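You operate a simulated robot arm through the tools that you are given. There is no shell and no other tool.

The job below is to be done with a simulated two-armed robot. You get a single attempt, and the scene is never put back.

Task
Screw machine 1's filling hose to its inlet and prove the line tight.
Fine: main switch off while you couple it, then on; run the pump till the green lamp lights.

Only the result counts: the job must be done as asked and must still hold three seconds after the hand-in. Knocking over, shifting, dropping, spilling or breaking anything else fails it.

Robot
Two 7-joint arms with three-finger grippers on one trunk that stands fixed in place. Base frame: the origin is at the foot of the trunk, x ahead of it, y to its left, z up. Readings come in mm, rad, newtons and seconds.
The left shoulder is at [70, 146, 1338], the right one opposite. With the tool pointing down near the work surface each hand reaches from about 300 to 680 mm from the base axis, measured 20 degrees to its own side. Payload 2.2 kg a hand.
The TCP of each hand is the grasp point between the finger pads, 28 mm short of the fingertips. In the tool frame z runs along the fingers and y along their closing line. Largest opening 102 mm; the body of the gripper starts 71 mm behind the TCP.
Orientation is told as [roll, pitch, yaw] about the base's x, y, z axes, in that order, counted from this pose: with the fingers straight down and closing along the base's y, the tool's x points along the base's -x, its y along +y and its z along -z.

Tools
- The arms move only by the tool nudge_tool. It takes "left_series", "right_series" or both (then of equal length, played together; a hand with none holds still); each is one flat list of numbers, 7 for each row, row after row: the shift along the tool's x, y, z in mm, then the turn, a rotation vector about the tool's x, y, z in rad, then the finger opening in mm, from 0 to 102. In form: [tx, ty, tz, ax, ay, az, gripper, tx, ty, tz, ax, ay, az, gripper, ...]. A call has 1 to 20 rows; each row shifts and turns the commanded pose from where the row before left it, along the tool's axes as they then stand. A row lasts 0.2 s, in which the tool goes at most 50 mm and 0.15 rad; a call with a longer step from one row to the next is refused whole, and so is a gripper value outside its range. Where a pose cannot be reached the arm comes as near as it can. A force on the tool above 90 N (or 10 N above the force at the start of the call, whichever is more), or a blocked arm, ends the call early, and 0.2 s more pass. The fingers move at their own pace and stop on an object; they squeeze with about 40 N. The grip force told is the motor's: it shows also when the fingers shut on nothing. Time passes only in rows, and 0.2 s behind the last, so rows that do not move let the fingers close. It gives the time, the measured TCP pose, the force on the tool (base axes), the opening and the grip force at its end, in the units of the frame above (readings bear some noise), with the torque about the TCP (base axes, N m) and any sound that the robot's microphone picked up.
- Cameras (640 x 400 px; columns grow to the right, rows downward): "scene" is now at [127.7, -50.6, 1585.3]; the picture's right is [-0.55, -0.84, 0.00], its down [-0.34, 0.22, -0.91] and it looks along [0.76, -0.50, -0.41] (base axes); focal length 323 px, centre (320, 200). "left" rides on the left gripper at [72, 38, -86] in its tool frame; the picture's right is [-0.47, 0.89, 0.00], its down [-0.60, -0.32, -0.73] and it looks along [-0.65, -0.34, 0.68] (tool axes); focal length 256 px, centre (320, 200). "right" rides on the right gripper at [69, 44, -86] in its tool frame; the picture's right is [-0.53, 0.85, 0.00], its down [-0.58, -0.36, -0.73] and it looks along [-0.62, -0.39, 0.68] (tool axes); focal length 256 px, centre (320, 200). There is no depth. A picture from a camera that has moved, and an enlarged one, comes with that camera's place and axes in the base frame and with its lens.
- snapshot(camera): a new picture of that camera. The clock stands still meanwhile.
- lift_body(by): slides the trunk up (or, below 0, down) by that many mm; the arms and the scene camera ride with it, the base frame stays. It gives what a move gives, with no picture.
- head_to(pan, tilt): turns the head with the scene camera to pan (to the left, within 1.501 rad either way) and tilt (down, from -0.506 to 1.204), counted from straight ahead of the robot. It gives what a move gives.
- inspect(camera, box): a new picture of the part [left, top, right, bottom] of that camera's present view, enlarged. The clock stands still meanwhile.
- close_job(): hands the job in; it is judged then, once.

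Places have to be worked out from the pictures, the camera data and where the tool is seen. Open the grippers and draw the arms clear of the work before you hand the job in, unless the task says otherwise.

The tools are called after "Call:" by a JSON object that holds its "method" and its "body". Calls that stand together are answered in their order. nudge_tool: Moves the arms, as the interface text tells. Its arguments: {"type":"object","properties":{"left_series":{"type":"array","items":{"type":"number"}},"right_series":{"type":"array","items":{"type":"number"}}},"required":[]} The other tools are called the same way: lift_body (by) slides the trunk up or down; head_to (pan, tilt) turns the head that bears the scene camera; snapshot (camera) takes a picture; inspect (camera, box) takes an enlarged picture of a part of a camera's view; close_job () hands the job in.

At the start:

```text
time_s: 0.0
left_eef_pos: [412.1, -17.6, 1353.1]
left_tool_rot: [-0.001, 0.0, 0.0]
left_ft_force: [0.5, 0.0, -0.2]
left_moment: [0.05, 0.0, 0.0]
left_gripper_width: 102.1
left_gripper_force: 0.2
right_eef_pos: [235.2, -340.1, 1420.1]
right_tool_rot: [0.002, -0.002, 0.0]
right_ft_force: [-0.3, 0.2, -0.4]
right_moment: [0.0, 0.01, 0.01]
right_gripper_width: 101.8
right_gripper_force: 0.0
trunk travel left (down, up): [-875.0, 65.0]
head pan, tilt: [-0.576, 0.424]
```

scene: 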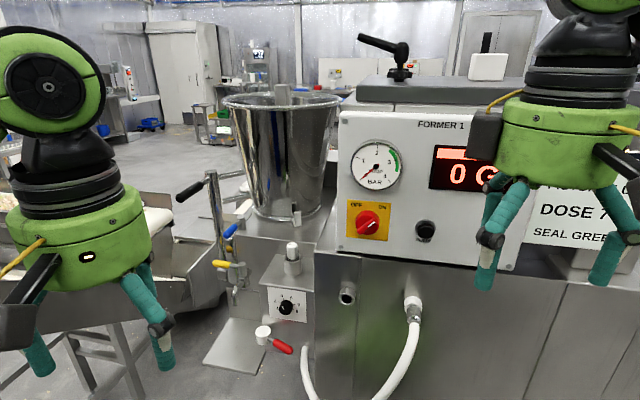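
right: 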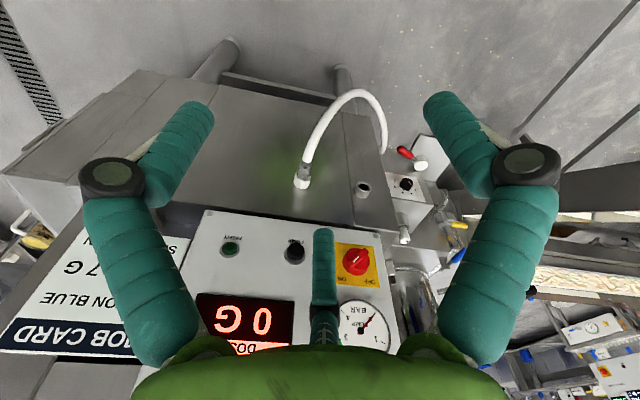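
left: 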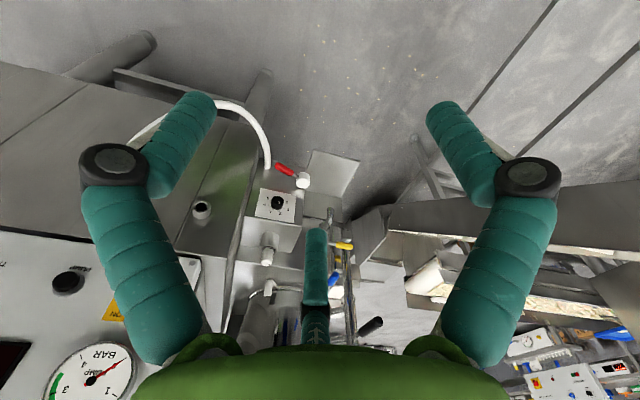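

I begin by looking closer at the machine panel, the inlet, and the hose before moving anything.

Call:
{"method": "inspect", "body": {"camera": "scene", "box": [320, 100, 540, 240]}}

Call:
{"method": "inspect", "body": {"camera": "scene", "box": [190, 220, 470, 400]}}

Call:
{"method": "inspect", "body": {"camera": "right", "box": [200, 80, 480, 360]}}

Call:
{"method": "inspect", "body": {"camera": "left", "box": [180, 80, 400, 340]}}

```text
2.86 times, centred on (430, 170) of scene
camera zoom: at [127.7, -50.6, 1585.3], right [-0.55, -0.84, 0.0], down [-0.34, 0.22, -0.91], along [0.76, -0.5, -0.41], focal length 922 px, centre (6, 286)
```

zoom: 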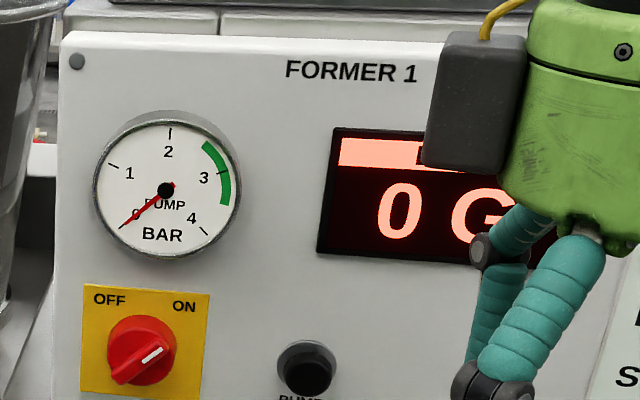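

```text
2.22 times, centred on (330, 310) of scene
camera zoom: at [127.7, -50.6, 1585.3], right [-0.55, -0.84, 0.0], down [-0.34, 0.22, -0.91], along [0.76, -0.5, -0.41], focal length 717 px, centre (298, -44)
```

zoom: 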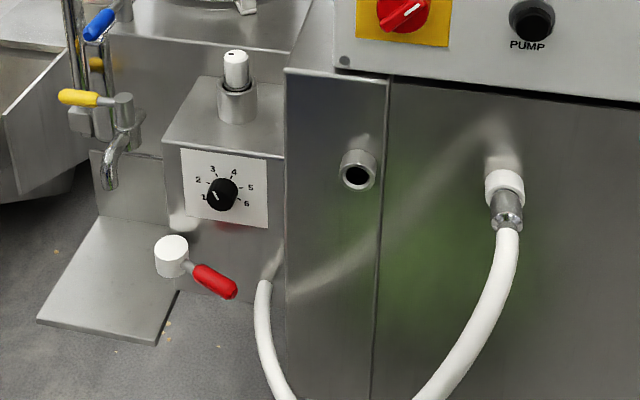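

```text
1.43 times, centred on (340, 220) of right
camera zoom: at [165.0, -296.3, 1506.5], right [0.53, 0.85, 0.0], down [0.58, -0.36, 0.73], along [0.62, -0.39, -0.68], focal length 366 px, centre (291, 171)
```

zoom: 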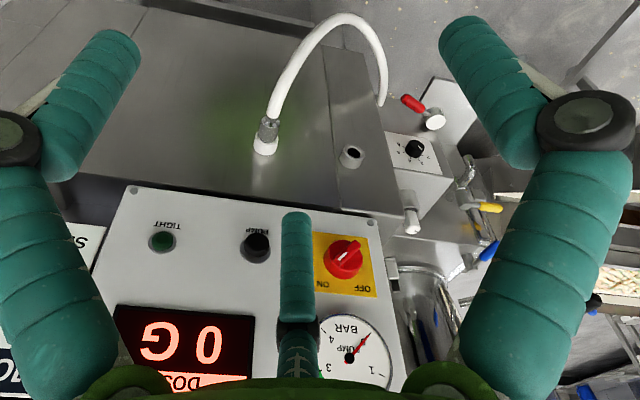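

```text
1.54 times, centred on (290, 210) of left
camera zoom: at [341.4, 20.9, 1440.9], right [0.47, 0.89, 0.0], down [0.6, -0.32, 0.73], along [0.65, -0.34, -0.68], focal length 394 px, centre (366, 185)
```

zoom: 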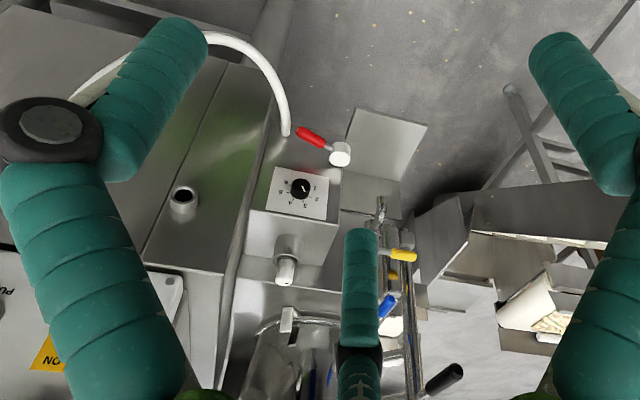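

The switch's white mark seems to point to ON now, and the hose end seems parked on a stub to the right of the open inlet. I look around with the head for the job card and other details.

Call:
{"method": "head_to", "body": {"pan": -0.9, "tilt": 0.5}}

Call:
{"method": "snapshot", "body": {"camera": "scene"}}

Call:
{"method": "inspect", "body": {"camera": "scene", "box": [160, 60, 480, 260]}}

```text
time_s: 0.8
left_eef_pos: [413.1, -17.1, 1352.2]
left_tool_rot: [0.0, 0.0, 0.001]
left_ft_force: [-0.4, -0.2, -0.1]
left_moment: [0.0, 0.01, 0.0]
left_gripper_width: 102.0
left_gripper_force: 0.0
right_eef_pos: [235.0, -340.0, 1419.7]
right_tool_rot: [0.0, -0.003, 0.0]
right_ft_force: [-0.7, 0.3, -0.2]
right_moment: [-0.01, 0.0, 0.01]
right_gripper_width: 101.9
right_gripper_force: 0.1
trunk travel left (down, up): [-875.0, 65.0]
head pan, tilt: [-0.901, 0.499]
```

```text
taken
camera scene: at [106.8, -71.5, 1578.4], right [-0.78, -0.62, 0.0], down [-0.3, 0.37, -0.88], along [0.55, -0.69, -0.48], focal length 323 px, centre (320, 200)
```

scene: 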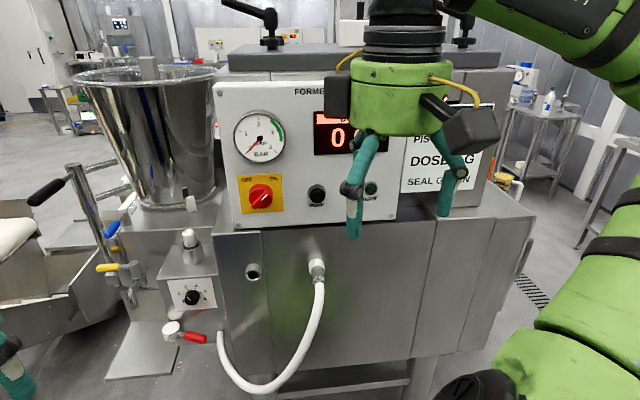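

```text
2.00 times, centred on (320, 160) of scene
camera zoom: at [106.8, -71.5, 1578.4], right [-0.78, -0.62, 0.0], down [-0.3, 0.37, -0.88], along [0.55, -0.69, -0.48], focal length 646 px, centre (320, 280)
```

zoom: 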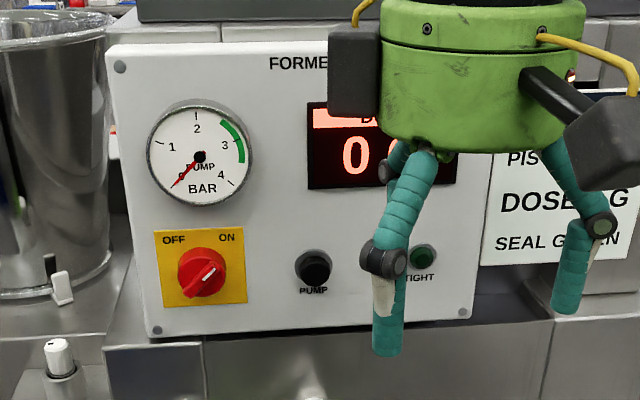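

The panel has gauge, OFF/ON rotary switch (now at ON), black PUMP button and green TIGHT lamp. I check the other directions for extra relevant items.

Call:
{"method": "head_to", "body": {"pan": 0.2, "tilt": 0.6}}

Call:
{"method": "snapshot", "body": {"camera": "scene"}}

Call:
{"method": "head_to", "body": {"pan": -0.75, "tilt": 0.8}}

Call:
{"method": "snapshot", "body": {"camera": "scene"}}

```text
time_s: 2.1
left_eef_pos: [414.0, -17.6, 1352.8]
left_tool_rot: [0.0, 0.0, 0.0]
left_ft_force: [-0.4, -0.5, -0.8]
left_moment: [-0.01, -0.01, 0.01]
left_gripper_width: 102.0
left_gripper_force: 0.1
right_eef_pos: [235.0, -339.5, 1420.0]
right_tool_rot: [-0.001, -0.001, 0.0]
right_ft_force: [0.4, 0.8, -1.0]
right_moment: [-0.03, -0.02, -0.01]
right_gripper_width: 102.1
right_gripper_force: 0.1
trunk travel left (down, up): [-875.0, 65.0]
head pan, tilt: [0.201, 0.6]
```

```text
taken
camera scene: at [137.0, 17.3, 1569.3], right [0.2, -0.98, 0.0], down [-0.55, -0.11, -0.83], along [0.81, 0.16, -0.56], focal length 323 px, centre (320, 200)
```

scene: 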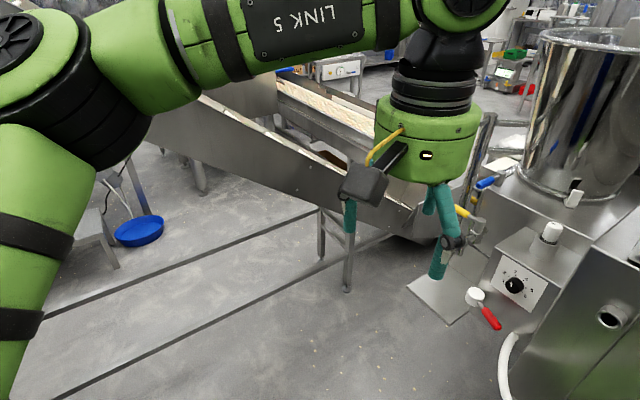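

```text
time_s: 3.4
left_eef_pos: [413.5, -16.5, 1352.6]
left_tool_rot: [0.0, -0.001, 0.0]
left_ft_force: [0.2, -0.1, -0.2]
left_moment: [0.0, 0.01, 0.01]
left_gripper_width: 101.9
left_gripper_force: 0.1
right_eef_pos: [233.7, -340.2, 1420.7]
right_tool_rot: [0.0, -0.001, -0.001]
right_ft_force: [0.4, 0.4, 0.0]
right_moment: [-0.02, 0.03, 0.06]
right_gripper_width: 101.8
right_gripper_force: 0.1
trunk travel left (down, up): [-875.0, 65.0]
head pan, tilt: [-0.75, 0.799]
```

```text
taken
camera scene: at [109.4, -55.2, 1552.4], right [-0.68, -0.73, 0.0], down [-0.52, 0.49, -0.7], along [0.51, -0.48, -0.72], focal length 323 px, centre (320, 200)
```

scene: 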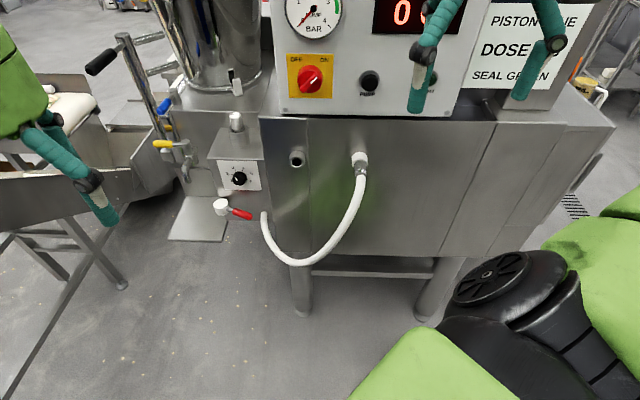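

Triangulating scene and right views: open inlet near (627,-453,1024), hose nut near (519,-576,1028), so the machine face looks toward the robot at about -41°. I zoom in for detail on the hose end, inlet and switch.

Call:
{"method": "inspect", "body": {"camera": "scene", "box": [260, 120, 400, 210]}}

Call:
{"method": "inspect", "body": {"camera": "right", "box": [280, 120, 400, 200]}}

Call:
{"method": "inspect", "body": {"camera": "scene", "box": [270, 0, 450, 120]}}

Call:
{"method": "inspect", "body": {"camera": "left", "box": [150, 150, 350, 280]}}

```text
4.44 times, centred on (330, 165) of scene
camera zoom: at [109.4, -55.2, 1552.4], right [-0.68, -0.73, 0.0], down [-0.52, 0.49, -0.7], along [0.51, -0.48, -0.72], focal length 1435 px, centre (276, 356)
```

zoom: 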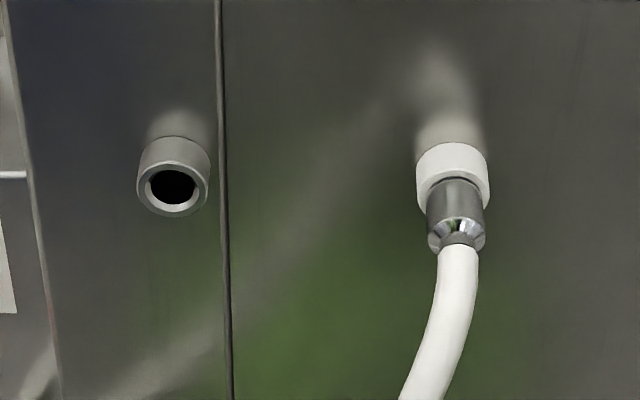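

```text
5.00 times, centred on (340, 160) of right
camera zoom: at [165.1, -296.3, 1506.5], right [0.53, 0.85, 0.0], down [0.58, -0.36, 0.73], along [0.62, -0.39, -0.68], focal length 1280 px, centre (220, 400)
```

zoom: 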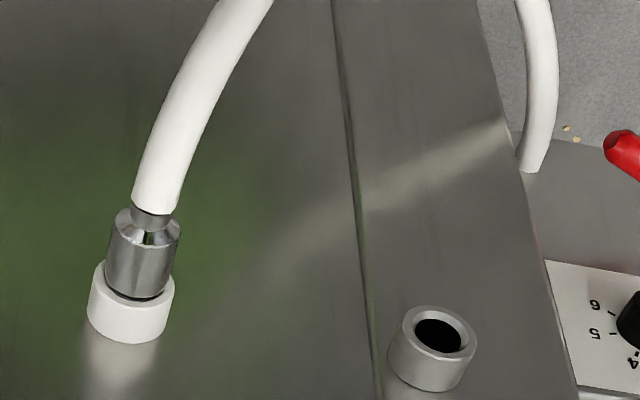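

```text
3.33 times, centred on (360, 60) of scene
camera zoom: at [109.4, -55.2, 1552.4], right [-0.68, -0.73, 0.0], down [-0.52, 0.49, -0.7], along [0.51, -0.48, -0.72], focal length 1076 px, centre (187, 667)
```

zoom: 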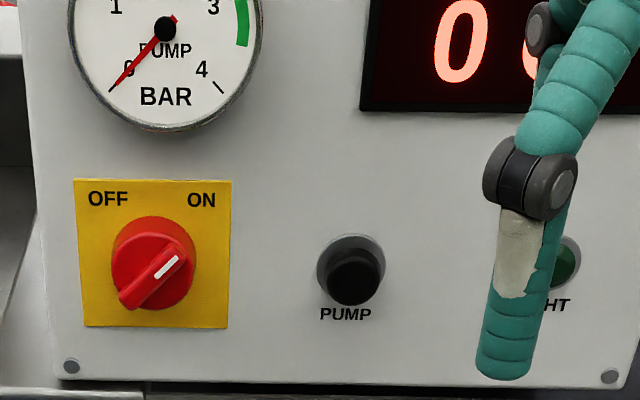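

```text
3.08 times, centred on (250, 215) of left
camera zoom: at [341.5, 20.9, 1440.9], right [0.47, 0.89, 0.0], down [0.6, -0.32, 0.73], along [0.65, -0.34, -0.68], focal length 788 px, centre (535, 154)
```

zoom: 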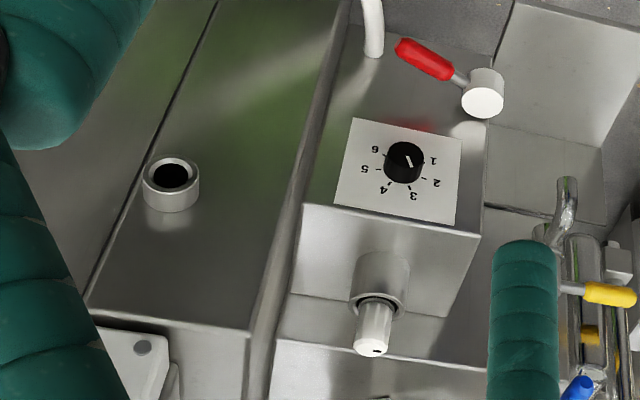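

The nut/collar looks plugged in a white parking socket with the hose drooping outward; the inlet is an open stub of the same outer size. I first clear the left hand to the left and bring the right hand forward, yawed square to the machine face, opening up the view.

Call:
{"method": "nudge_tool", "body": {"right_series": [-41, -15, 17.5, 0, 0, 0, 102, -41, -15, 17.5, 0, 0, 0, 102, -41, -15, 17.5, 0, 0, 0, 102, -41, -15, 17.5, 0, 0, 0, 102, 0, 0, 0, 0, 0, 0.144, 102, 0, 0, 0, 0, 0, 0.144, 102, 0, 0, 0, 0, 0, 0.144, 102, 0, 0, 0, 0, 0, 0.144, 102, 0, 0, 0, 0, 0, 0.144, 102], "left_series": [8, 45, 0, 0, 0, 0, 102, 8, 45, 0, 0, 0, 0, 102, 8, 45, 0, 0, 0, 0, 102, 8, 45, 0, 0, 0, 0, 102, 8, 45, 0, 0, 0, 0, 102, 8, 45, 0, 0, 0, 0, 102, 0, 0, 0, 0, 0, 0, 102, 0, 0, 0, 0, 0, 0, 102, 0, 0, 0, 0, 0, 0, 102]}}

Call:
{"method": "snapshot", "body": {"camera": "right"}}

Call:
{"method": "head_to", "body": {"pan": -0.72, "tilt": 0.5}}

Call:
{"method": "snapshot", "body": {"camera": "scene"}}

```text
time_s: 5.4
left_eef_pos: [365.8, 254.2, 1352.3]
left_tool_rot: [-0.001, -0.001, 0.0]
left_ft_force: [0.3, 0.2, -0.1]
left_moment: [0.0, -0.03, 0.01]
left_gripper_width: 102.0
left_gripper_force: 0.0
right_eef_pos: [397.0, -398.3, 1352.0]
right_tool_rot: [0.001, -0.002, -0.723]
right_ft_force: [0.2, 0.6, 0.3]
right_moment: [0.0, -0.01, 0.0]
right_gripper_width: 102.2
right_gripper_force: 0.0
trunk travel left (down, up): [-875.0, 65.0]
head pan, tilt: [-0.75, 0.799]
```

```text
taken
camera right: at [373.7, -319.9, 1438.0], right [0.96, 0.28, 0.0], down [0.19, -0.65, 0.73], along [0.21, -0.7, -0.68], focal length 256 px, centre (320, 200)
```

right: 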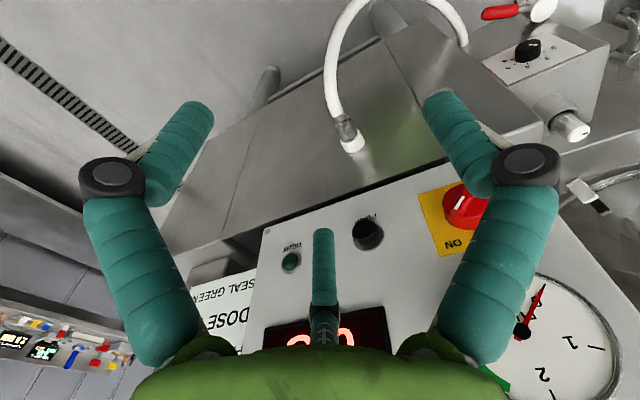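

```text
time_s: 6.2
left_eef_pos: [367.3, 251.8, 1352.1]
left_tool_rot: [-0.001, -0.002, 0.0]
left_ft_force: [-0.6, 0.4, -1.3]
left_moment: [-0.01, 0.0, 0.03]
left_gripper_width: 102.0
left_gripper_force: 0.0
right_eef_pos: [398.7, -398.7, 1351.6]
right_tool_rot: [-0.001, -0.001, -0.718]
right_ft_force: [0.5, -0.2, -0.1]
right_moment: [0.0, -0.03, 0.0]
right_gripper_width: 101.8
right_gripper_force: 0.0
trunk travel left (down, up): [-875.0, 65.0]
head pan, tilt: [-0.721, 0.499]
```

```text
taken
camera scene: at [118.6, -60.2, 1578.3], right [-0.66, -0.75, 0.0], down [-0.36, 0.32, -0.88], along [0.66, -0.58, -0.48], focal length 323 px, centre (320, 200)
```

scene: 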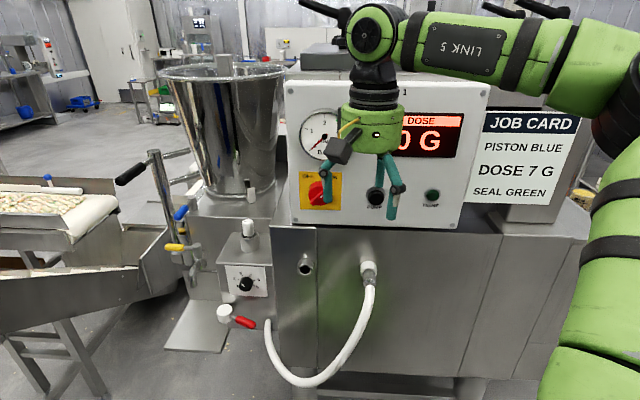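

The panel is nearly frontal at this heading; I zoom in to get the exact face angle and a better look at the panel.

Call:
{"method": "inspect", "body": {"camera": "scene", "box": [270, 140, 480, 270]}}

Call:
{"method": "inspect", "body": {"camera": "right", "box": [260, 60, 460, 180]}}

Call:
{"method": "inspect", "body": {"camera": "right", "box": [230, 170, 520, 350]}}

```text
3.05 times, centred on (375, 205) of scene
camera zoom: at [118.6, -60.2, 1578.3], right [-0.66, -0.75, 0.0], down [-0.36, 0.32, -0.88], along [0.66, -0.58, -0.48], focal length 984 px, centre (152, 185)
```

zoom: 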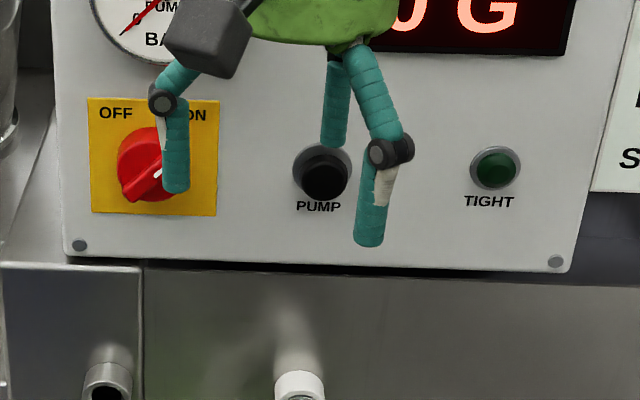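

```text
3.20 times, centred on (360, 120) of right
camera zoom: at [374.9, -321.1, 1437.3], right [0.96, 0.28, 0.0], down [0.19, -0.65, 0.73], along [0.21, -0.7, -0.68], focal length 819 px, centre (192, 456)
```

zoom: 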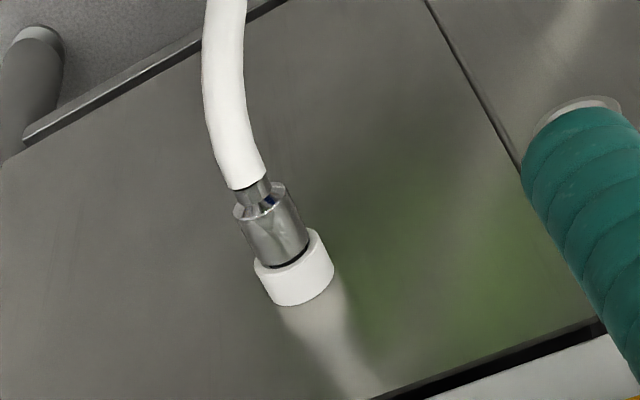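

```text
2.21 times, centred on (375, 260) of right
camera zoom: at [374.9, -321.1, 1437.3], right [0.96, 0.28, 0.0], down [0.19, -0.65, 0.73], along [0.21, -0.7, -0.68], focal length 565 px, centre (199, 68)
```

zoom: 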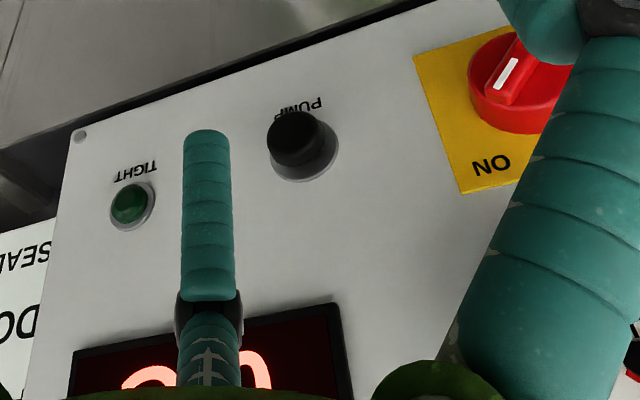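

Computed: face heading about -0.776 rad (n≈(-0.714,0.70)), pump button ≈(515,-579,1233), lamp ≈(431,-669,1243), switch ≈(594,-478,1247). I move the right hand to 130 mm off the switch and pitch the tool level, pointing at the panel.

Call:
{"method": "nudge_tool", "body": {"right_series": [-17.5, 19.2, 26.3, 0, 0, 0, 102, -17.5, 19.2, 26.3, 0, 0, 0, 102, -17.5, 19.2, 26.3, 0, 0, 0, 102, -17.5, 19.2, 26.3, 0, 0, 0.056, 102, 0, 0, 0, 0, -0.1428, 0, 102, 0, 0, 0, 0, -0.1428, 0, 102, 0, 0, 0, 0, -0.1428, 0, 102, 0, 0, 0, 0, -0.1428, 0, 102, 0, 0, 0, 0, -0.1428, 0, 102, 0, 0, 0, 0, -0.1428, 0, 102, 0, 0, 0, 0, -0.1428, 0, 102, 0, 0, 0, 0, -0.1428, 0, 102, 0, 0, 0, 0, -0.1428, 0, 102, 0, 0, 0, 0, -0.1428, 0, 102, 0, 0, 0, 0, -0.1428, 0, 102]}}

Call:
{"method": "snapshot", "body": {"camera": "scene"}}

Call:
{"method": "snapshot", "body": {"camera": "right"}}

```text
time_s: 9.4
left_eef_pos: [367.7, 252.8, 1351.7]
left_tool_rot: [0.001, 0.001, 0.0]
left_ft_force: [0.1, 0.8, -0.5]
left_moment: [0.01, -0.01, -0.04]
left_gripper_width: 102.2
left_gripper_force: 0.1
right_eef_pos: [503.5, -386.0, 1245.3]
right_tool_rot: [2.433, -1.567, 3.075]
right_ft_force: [0.2, -0.4, -0.5]
right_moment: [-0.01, -0.02, 0.0]
right_gripper_width: 102.0
right_gripper_force: 0.1
trunk travel left (down, up): [-875.0, 65.0]
head pan, tilt: [-0.721, 0.499]
```

```text
taken
camera scene: at [119.7, -60.6, 1578.3], right [-0.66, -0.75, 0.0], down [-0.36, 0.32, -0.88], along [0.66, -0.58, -0.48], focal length 323 px, centre (320, 200)
```

scene: 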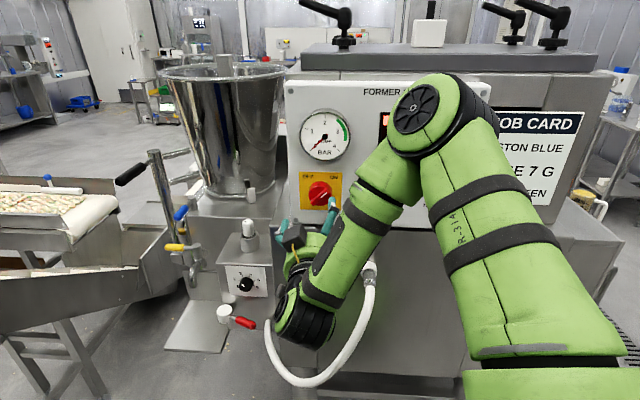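

```text
taken
camera right: at [471.9, -295.8, 1176.0], right [0.59, 0.6, 0.54], down [-0.78, 0.25, 0.57], along [0.21, -0.76, 0.62], focal length 256 px, centre (320, 200)
```

right: 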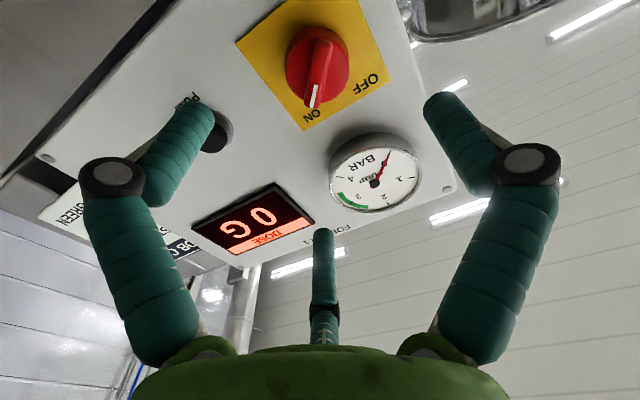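

The hand is level and square to the panel; the wrist view shows the switch bar pointing to ON at about 45°. I zoom in to see the handle shape and refine its place.

Call:
{"method": "inspect", "body": {"camera": "right", "box": [220, 0, 420, 140]}}

Call:
{"method": "inspect", "body": {"camera": "scene", "box": [280, 100, 420, 260]}}

```text
2.86 times, centred on (320, 70) of right
camera zoom: at [471.9, -295.8, 1176.0], right [0.59, 0.6, 0.54], down [-0.78, 0.25, 0.57], along [0.21, -0.76, 0.62], focal length 731 px, centre (320, 571)
```

zoom: 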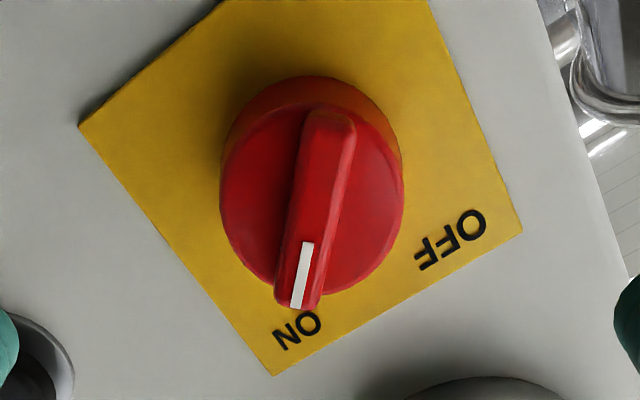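

```text
2.50 times, centred on (350, 180) of scene
camera zoom: at [119.7, -60.6, 1578.3], right [-0.66, -0.75, 0.0], down [-0.36, 0.32, -0.88], along [0.66, -0.58, -0.48], focal length 807 px, centre (245, 250)
```

zoom: 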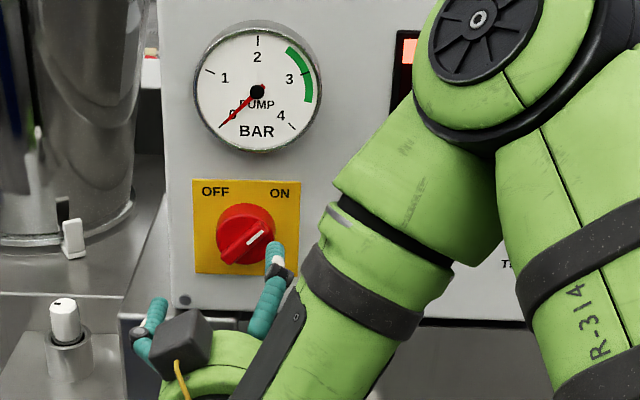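

Bar top centre estimated at (597,-481,1241), about 133 mm ahead of the TCP. I roll the tool 45° so the fingers close across the bar and look again.

Call:
{"method": "nudge_tool", "body": {"right_series": [4.3, -2.4, 0, 0, 0, 0.131, 60, 0, 0, 0, 0, 0, 0.131, 60, 0, 0, 0, 0, 0, 0.131, 60, 0, 0, 0, 0, 0, 0.131, 60, 0, 0, 0, 0, 0, 0.131, 60, 0, 0, 0, 0, 0, 0.131, 60]}}

Call:
{"method": "snapshot", "body": {"camera": "right"}}

Call:
{"method": "snapshot", "body": {"camera": "scene"}}

```text
time_s: 10.8
left_eef_pos: [367.2, 253.2, 1351.8]
left_tool_rot: [0.0, 0.0, -0.001]
left_ft_force: [0.4, 0.8, 0.2]
left_moment: [0.0, 0.01, 0.02]
left_gripper_width: 102.3
left_gripper_force: 0.0
right_eef_pos: [501.3, -390.9, 1241.0]
right_tool_rot: [1.573, -0.779, -2.349]
right_ft_force: [0.1, 0.5, -0.4]
right_moment: [0.0, 0.01, -0.02]
right_gripper_width: 59.9
right_gripper_force: 0.0
trunk travel left (down, up): [-875.0, 65.0]
head pan, tilt: [-0.721, 0.499]
```

```text
taken
camera right: at [494.5, -273.6, 1223.7], right [0.15, 0.15, 0.98], down [-0.99, 0.04, 0.15], along [-0.01, -0.99, 0.16], focal length 256 px, centre (320, 200)
```

right: 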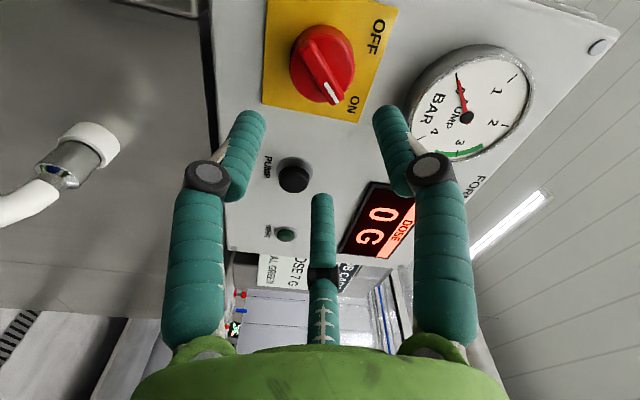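

```text
taken
camera scene: at [118.6, -60.4, 1578.4], right [-0.66, -0.75, 0.0], down [-0.36, 0.32, -0.88], along [0.66, -0.58, -0.48], focal length 323 px, centre (320, 200)
```

scene: 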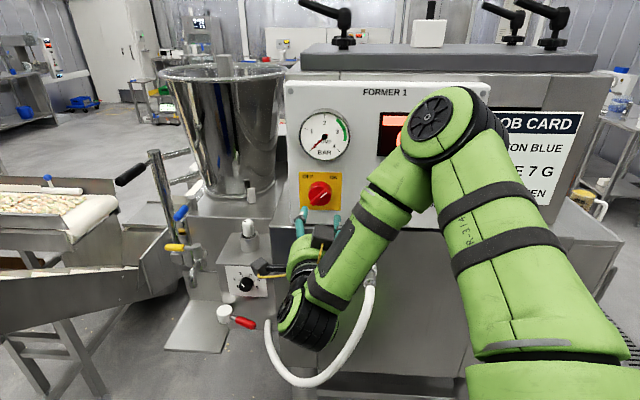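

The wrist view shows the bar centred on the tool axis. I zoom to verify before advancing.

Call:
{"method": "inspect", "body": {"camera": "right", "box": [220, 0, 420, 140]}}

```text
2.86 times, centred on (320, 70) of right
camera zoom: at [494.5, -273.6, 1223.7], right [0.15, 0.15, 0.98], down [-0.99, 0.04, 0.15], along [-0.01, -0.99, 0.16], focal length 731 px, centre (320, 571)
```

zoom: 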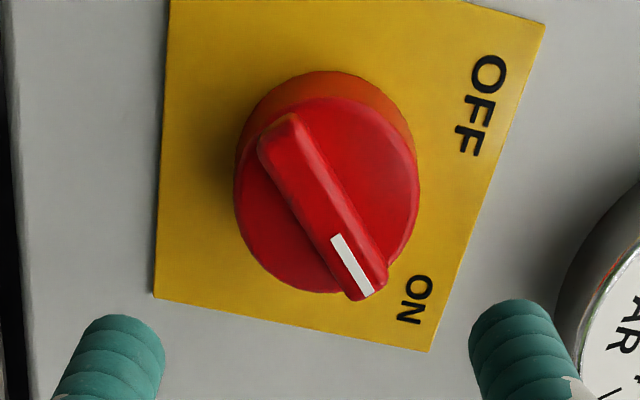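

Bar lies on the tool axis at about 134 mm. I narrow the fingers to 36 mm and advance 108 mm so the tips come just alongside the bar.

Call:
{"method": "nudge_tool", "body": {"right_series": [0, 1, 30, 0, 0, 0, 36, 0, 0, 30, 0, 0, 0, 36, 0, 0, 25, 0, 0, 0, 36, 0, 0, 15, 0, 0, 0, 36, 0, 0, 8, 0, 0, 0, 36]}}

Call:
{"method": "snapshot", "body": {"camera": "right"}}

Call:
{"method": "inspect", "body": {"camera": "scene", "box": [260, 130, 400, 240]}}

```text
time_s: 12.0
left_eef_pos: [358.1, 259.3, 1353.2]
left_tool_rot: [-0.003, -0.005, -0.001]
left_ft_force: [-0.6, -0.6, 0.0]
left_moment: [-0.03, 0.01, -0.02]
left_gripper_width: 102.0
left_gripper_force: 0.1
right_eef_pos: [568.9, -458.0, 1243.7]
right_tool_rot: [1.564, -0.79, -2.339]
right_ft_force: [-33.9, 25.7, -13.2]
right_moment: [0.05, 0.14, -0.3]
right_gripper_width: 36.5
right_gripper_force: 0.1
trunk travel left (down, up): [-875.0, 65.0]
head pan, tilt: [-0.721, 0.499]
```

```text
taken
camera right: at [562.5, -341.5, 1226.1], right [0.16, 0.16, 0.97], down [-0.99, 0.03, 0.16], along [-0.01, -0.99, 0.16], focal length 256 px, centre (320, 200)
```

right: 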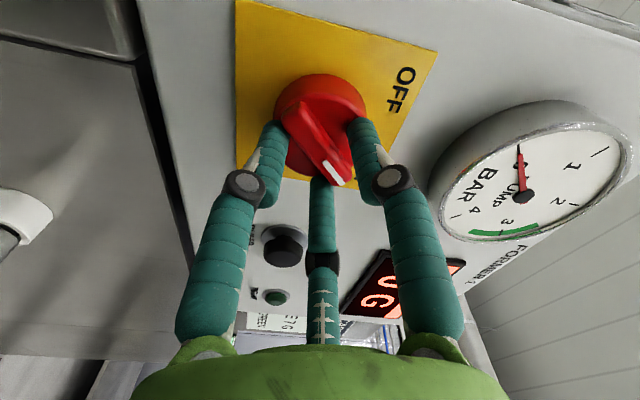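

```text
3.64 times, centred on (330, 185) of scene
camera zoom: at [107.6, -52.0, 1579.3], right [-0.66, -0.75, 0.0], down [-0.35, 0.31, -0.88], along [0.66, -0.58, -0.47], focal length 1174 px, centre (284, 254)
```

zoom: 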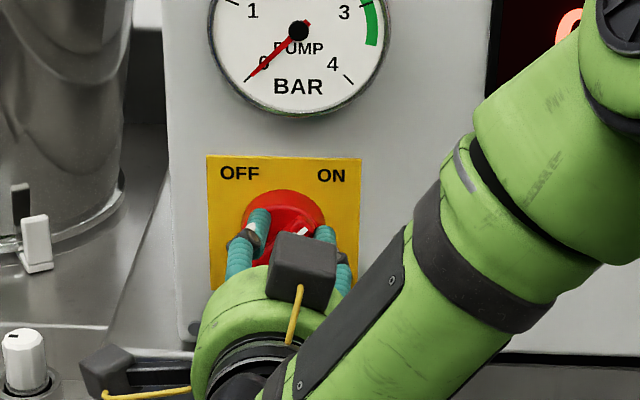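

Fingertips straddle the bar but press the knob with about 43 N (the whole robot leaned back ~10 mm). I back off 12 mm of command and recheck, before closing.

Call:
{"method": "nudge_tool", "body": {"right_series": [0, 0, -6, 0, 0, 0, 36, 0, 0, -6, 0, 0, 0, 36]}}

Call:
{"method": "inspect", "body": {"camera": "right", "box": [200, 40, 440, 220]}}

```text
time_s: 12.6
left_eef_pos: [365.3, 252.5, 1352.6]
left_tool_rot: [-0.001, -0.001, -0.002]
left_ft_force: [0.0, -0.1, -0.6]
left_moment: [0.0, 0.0, 0.0]
left_gripper_width: 102.1
left_gripper_force: 0.1
right_eef_pos: [568.9, -458.9, 1244.4]
right_tool_rot: [1.583, -0.779, -2.357]
right_ft_force: [-8.1, 1.9, -3.1]
right_moment: [0.16, 0.22, -0.12]
right_gripper_width: 37.0
right_gripper_force: 0.7
trunk travel left (down, up): [-875.0, 65.0]
head pan, tilt: [-0.721, 0.499]
```

```text
2.22 times, centred on (320, 130) of right
camera zoom: at [563.0, -341.4, 1226.6], right [0.15, 0.16, 0.98], down [-0.99, 0.04, 0.14], along [-0.02, -0.99, 0.16], focal length 569 px, centre (320, 356)
```

zoom: 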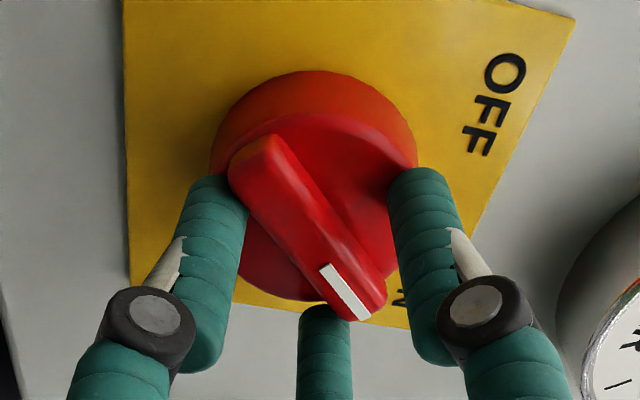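

The wrist view shows tips beside the bar at near-zero force. I close the fingers on the bar to see how the grip settles.

Call:
{"method": "nudge_tool", "body": {"right_series": [0, 0, 0, 0, 0, 0, 24, 0, 0, 0, 0, 0, 0, 16, 0, 0, 0, 0, 0, 0, 10]}}

Call:
{"method": "inspect", "body": {"camera": "right", "box": [200, 40, 440, 220]}}

```text
time_s: 13.4
left_eef_pos: [363.9, 251.9, 1353.0]
left_tool_rot: [-0.002, 0.0, -0.001]
left_ft_force: [-0.7, -1.0, 0.6]
left_moment: [0.0, -0.01, 0.04]
left_gripper_width: 102.2
left_gripper_force: 0.2
right_eef_pos: [568.7, -458.2, 1242.2]
right_tool_rot: [1.572, -0.782, -2.349]
right_ft_force: [-12.6, 0.6, -9.8]
right_moment: [-0.03, 0.15, -0.48]
right_gripper_width: 23.0
right_gripper_force: 45.6
trunk travel left (down, up): [-875.0, 65.0]
head pan, tilt: [-0.721, 0.499]
```

```text
2.22 times, centred on (320, 130) of right
camera zoom: at [562.1, -342.2, 1224.0], right [0.15, 0.15, 0.98], down [-0.99, 0.04, 0.15], along [-0.02, -0.99, 0.16], focal length 569 px, centre (320, 356)
```

zoom: 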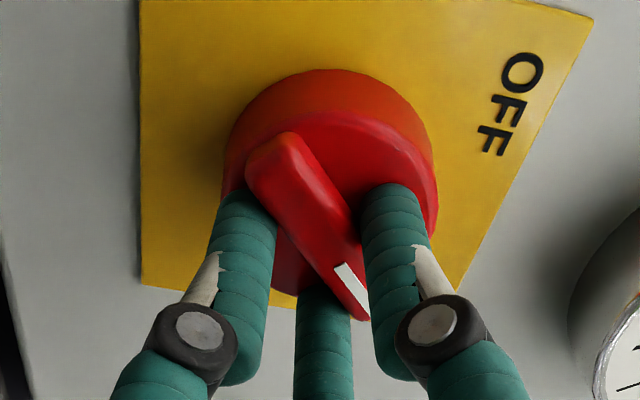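

Grip stopped at 23 mm with 45 N: the bar is held between the fingers. I start turning toward OFF (counter-clockwise seen from the front, negative about tool z), in small steps, and check.

Call:
{"method": "nudge_tool", "body": {"right_series": [0, 0, 0, 0, 0, -0.14, 10, 0, 0, 0, 0, 0, -0.14, 10, 0, 0, 0, 0, 0, -0.14, 10]}}

Call:
{"method": "inspect", "body": {"camera": "right", "box": [200, 40, 440, 220]}}

```text
time_s: 14.2
left_eef_pos: [364.6, 251.1, 1353.5]
left_tool_rot: [0.002, -0.002, -0.001]
left_ft_force: [-0.9, -0.7, 0.4]
left_moment: [-0.02, 0.01, -0.01]
left_gripper_width: 101.9
left_gripper_force: 0.1
right_eef_pos: [567.2, -459.5, 1242.8]
right_tool_rot: [1.591, -1.201, -2.367]
right_ft_force: [-5.2, -9.6, 8.1]
right_moment: [1.24, 1.18, -0.15]
right_gripper_width: 22.9
right_gripper_force: 44.7
trunk travel left (down, up): [-875.0, 65.0]
head pan, tilt: [-0.721, 0.499]
```

```text
2.22 times, centred on (320, 130) of right
camera zoom: at [552.4, -352.4, 1194.6], right [0.41, 0.43, 0.8], down [-0.91, 0.12, 0.4], along [0.07, -0.9, 0.44], focal length 569 px, centre (320, 356)
```

zoom: 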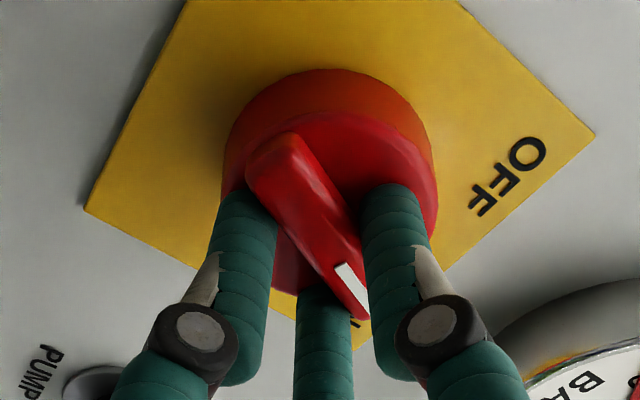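

The knob turns with the hand (panel rotated relative to the bar). I continue toward OFF, watching torque.

Call:
{"method": "nudge_tool", "body": {"right_series": [0, 0, 0, 0, 0, -0.14, 10, 0, 0, 0, 0, 0, -0.14, 10, 0, 0, 0, 0, 0, -0.14, 10, 0, 0, 0, 0, 0, -0.14, 10, 0, 0, 0, 0, 0, -0.14, 10]}}

Call:
{"method": "snapshot", "body": {"camera": "right"}}

```text
time_s: 15.4
left_eef_pos: [366.5, 251.9, 1352.3]
left_tool_rot: [0.0, 0.0, 0.001]
left_ft_force: [0.2, 0.0, -0.1]
left_moment: [-0.01, 0.01, 0.03]
left_gripper_width: 102.3
left_gripper_force: 0.0
right_eef_pos: [570.0, -458.2, 1247.6]
right_tool_rot: [-1.608, -1.24, 0.827]
right_ft_force: [9.2, -11.0, 23.5]
right_moment: [0.51, 0.43, -0.6]
right_gripper_width: 22.7
right_gripper_force: 45.3
trunk travel left (down, up): [-875.0, 65.0]
head pan, tilt: [-0.721, 0.499]
```

```text
taken
camera right: at [521.2, -384.6, 1166.3], right [0.68, 0.7, 0.23], down [-0.64, 0.41, 0.65], along [0.36, -0.59, 0.72], focal length 256 px, centre (320, 200)
```

right: 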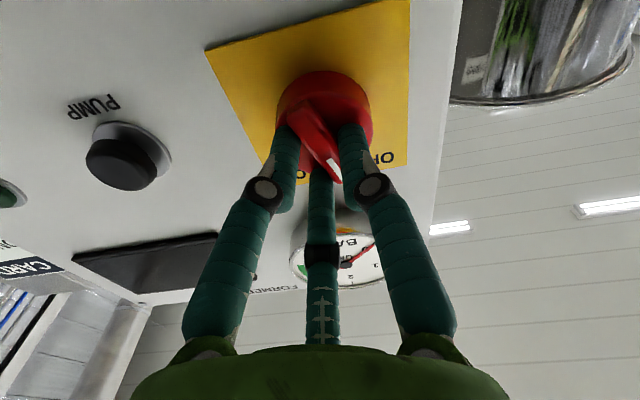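

The display went dark, so the power is cut already; I finish the turn to the OFF mark with a small upward correction to relieve the side load.

Call:
{"method": "nudge_tool", "body": {"right_series": [-2, 0, 0, 0, 0, -0.14, 10, -2, 0, 0, 0, 0, -0.14, 10, 0, 0, 0, 0, 0, -0.14, 10]}}

Call:
{"method": "snapshot", "body": {"camera": "right"}}

Call:
{"method": "inspect", "body": {"camera": "right", "box": [200, 40, 440, 220]}}

Call:
{"method": "inspect", "body": {"camera": "scene", "box": [260, 80, 500, 240]}}

```text
time_s: 16.2
left_eef_pos: [367.6, 251.5, 1352.2]
left_tool_rot: [0.0, -0.001, 0.001]
left_ft_force: [-0.5, 0.3, 0.1]
left_moment: [0.0, -0.02, 0.01]
left_gripper_width: 101.8
left_gripper_force: 0.1
right_eef_pos: [570.3, -456.5, 1247.3]
right_tool_rot: [-1.576, -0.819, 0.798]
right_ft_force: [7.2, -7.8, 12.7]
right_moment: [-0.88, -0.9, 0.78]
right_gripper_width: 22.7
right_gripper_force: 45.4
trunk travel left (down, up): [-875.0, 65.0]
head pan, tilt: [-0.721, 0.499]
```

```text
taken
camera right: at [498.2, -407.1, 1167.4], right [0.69, 0.7, -0.19], down [-0.43, 0.61, 0.67], along [0.58, -0.38, 0.72], focal length 256 px, centre (320, 200)
```

right: 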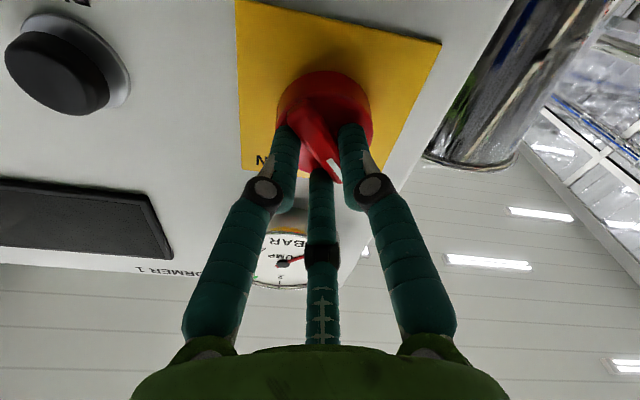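

```text
2.22 times, centred on (320, 130) of right
camera zoom: at [498.2, -407.1, 1167.4], right [0.69, 0.7, -0.19], down [-0.43, 0.61, 0.67], along [0.58, -0.38, 0.72], focal length 569 px, centre (320, 356)
```

zoom: 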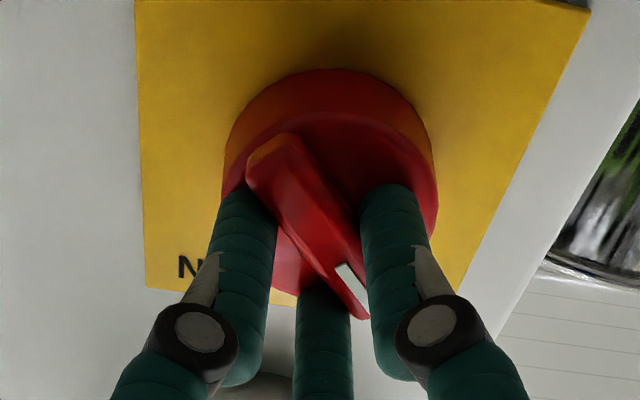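

```text
2.50 times, centred on (380, 160) of scene
camera zoom: at [118.8, -61.2, 1578.3], right [-0.66, -0.75, 0.0], down [-0.36, 0.32, -0.88], along [0.66, -0.58, -0.48], focal length 807 px, centre (170, 300)
```

zoom: 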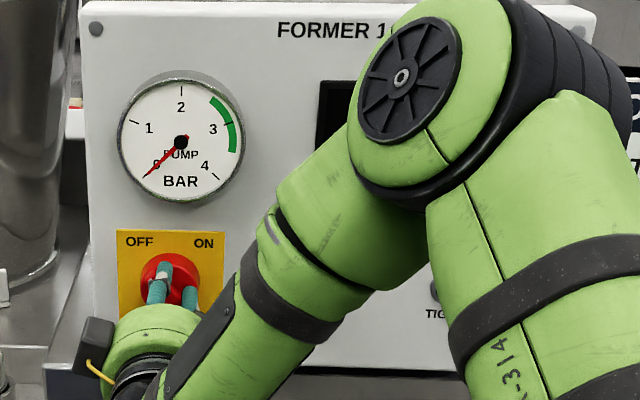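

The tool has turned 1.54 rad, so the bar should be at OFF. I open the fingers and back straight off, then check.

Call:
{"method": "nudge_tool", "body": {"right_series": [0, 0, 0, 0, 0, 0, 40, 0, 0, -10, 0, 0, 0, 40, 0, 0, -30, 0, 0, 0, 40, 0, 0, -40, 0, 0, 0, 60, 0, 0, -40, 0, 0, 0, 60]}}

Call:
{"method": "snapshot", "body": {"camera": "right"}}

Call:
{"method": "inspect", "body": {"camera": "scene", "box": [260, 80, 500, 240]}}

```text
time_s: 17.4
left_eef_pos: [367.0, 252.9, 1351.5]
left_tool_rot: [0.001, 0.001, -0.001]
left_ft_force: [0.9, 0.5, -0.2]
left_moment: [-0.01, 0.02, 0.01]
left_gripper_width: 101.9
left_gripper_force: 0.1
right_eef_pos: [482.0, -370.1, 1244.1]
right_tool_rot: [-1.576, -0.819, 0.798]
right_ft_force: [-0.5, -0.2, 0.9]
right_moment: [-0.01, -0.01, -0.02]
right_gripper_width: 60.0
right_gripper_force: 0.1
trunk travel left (down, up): [-875.0, 65.0]
head pan, tilt: [-0.721, 0.499]
```

```text
taken
camera right: at [409.2, -320.6, 1164.3], right [0.69, 0.7, -0.19], down [-0.43, 0.6, 0.67], along [0.58, -0.38, 0.72], focal length 256 px, centre (320, 200)
```

right: 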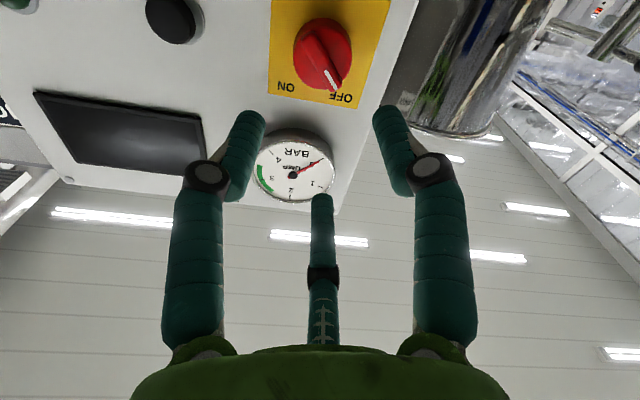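

```text
2.50 times, centred on (380, 160) of scene
camera zoom: at [118.3, -59.6, 1578.4], right [-0.66, -0.75, 0.0], down [-0.36, 0.32, -0.88], along [0.66, -0.58, -0.48], focal length 807 px, centre (170, 300)
```

zoom: 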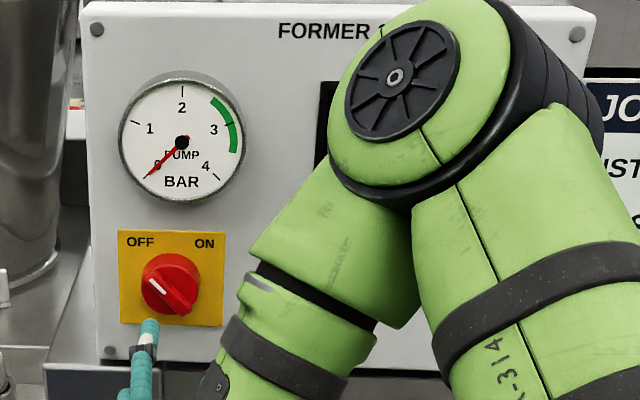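

The white mark now points to OFF and the display is dark. The hand is in fact three-fingered (fingers at +y, -30°, 210°), which I must allow for. I lower the trunk to work at the inlet height and study the hose shape.

Call:
{"method": "lift_body", "body": {"by": -220}}

Call:
{"method": "snapshot", "body": {"camera": "scene"}}

Call:
{"method": "snapshot", "body": {"camera": "right"}}

```text
time_s: 19.7
left_eef_pos: [366.7, 252.7, 1133.5]
left_tool_rot: [-0.001, -0.001, -0.001]
left_ft_force: [0.4, 0.1, 0.4]
left_moment: [-0.03, -0.01, 0.0]
left_gripper_width: 102.1
left_gripper_force: 0.0
right_eef_pos: [482.8, -372.2, 1024.4]
right_tool_rot: [-1.574, -0.819, 0.795]
right_ft_force: [-0.1, 0.4, 0.8]
right_moment: [-0.01, -0.02, -0.02]
right_gripper_width: 59.8
right_gripper_force: 0.1
trunk travel left (down, up): [-655.0, 285.0]
head pan, tilt: [-0.721, 0.499]
```

```text
taken
camera scene: at [118.5, -60.3, 1358.4], right [-0.66, -0.75, 0.0], down [-0.36, 0.32, -0.88], along [0.66, -0.58, -0.48], focal length 323 px, centre (320, 200)
```

scene: 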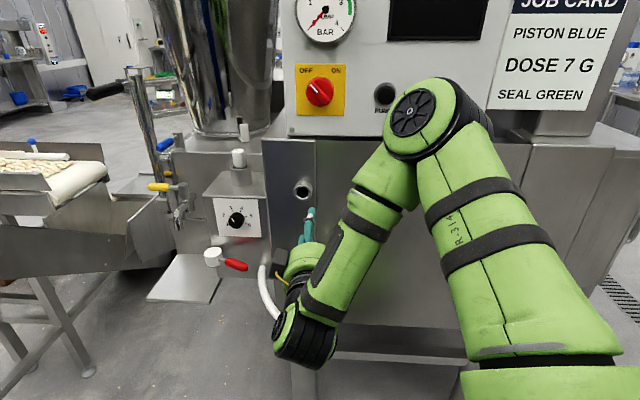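

```text
taken
camera right: at [409.7, -321.3, 944.0], right [0.69, 0.7, -0.19], down [-0.43, 0.6, 0.67], along [0.58, -0.38, 0.72], focal length 256 px, centre (320, 200)
```

right: 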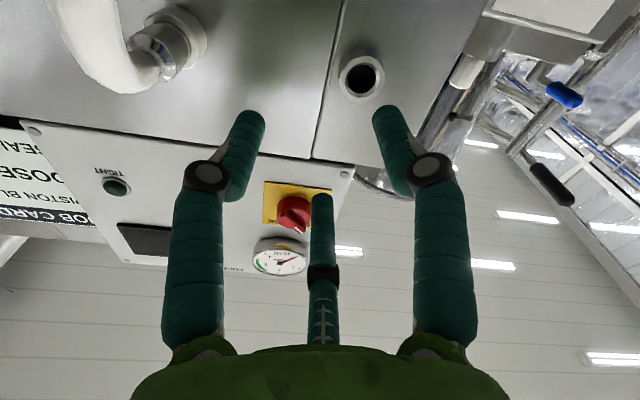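

From below I can see both the inlet and the parked coupling. I zoom in on each.

Call:
{"method": "inspect", "body": {"camera": "right", "box": [40, 0, 260, 130]}}

Call:
{"method": "inspect", "body": {"camera": "right", "box": [300, 20, 440, 130]}}

```text
2.91 times, centred on (150, 65) of right
camera zoom: at [409.7, -321.3, 944.0], right [0.69, 0.7, -0.19], down [-0.43, 0.6, 0.67], along [0.58, -0.38, 0.72], focal length 745 px, centre (814, 593)
```

zoom: 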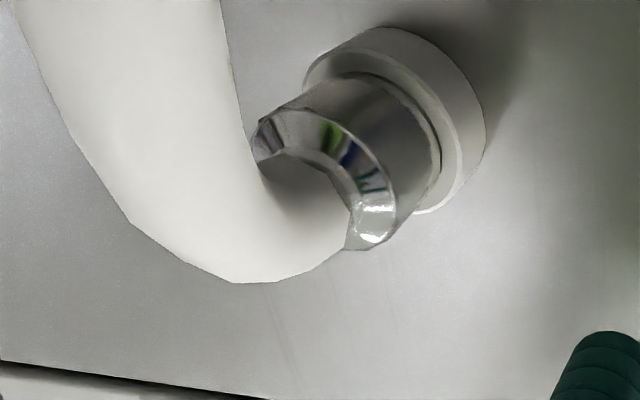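

```text
3.64 times, centred on (370, 75) of right
camera zoom: at [409.7, -321.3, 944.0], right [0.69, 0.7, -0.19], down [-0.43, 0.6, 0.67], along [0.58, -0.38, 0.72], focal length 931 px, centre (138, 654)
```

zoom: 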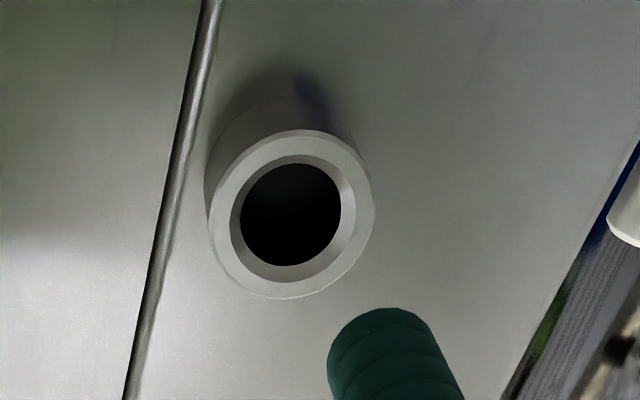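

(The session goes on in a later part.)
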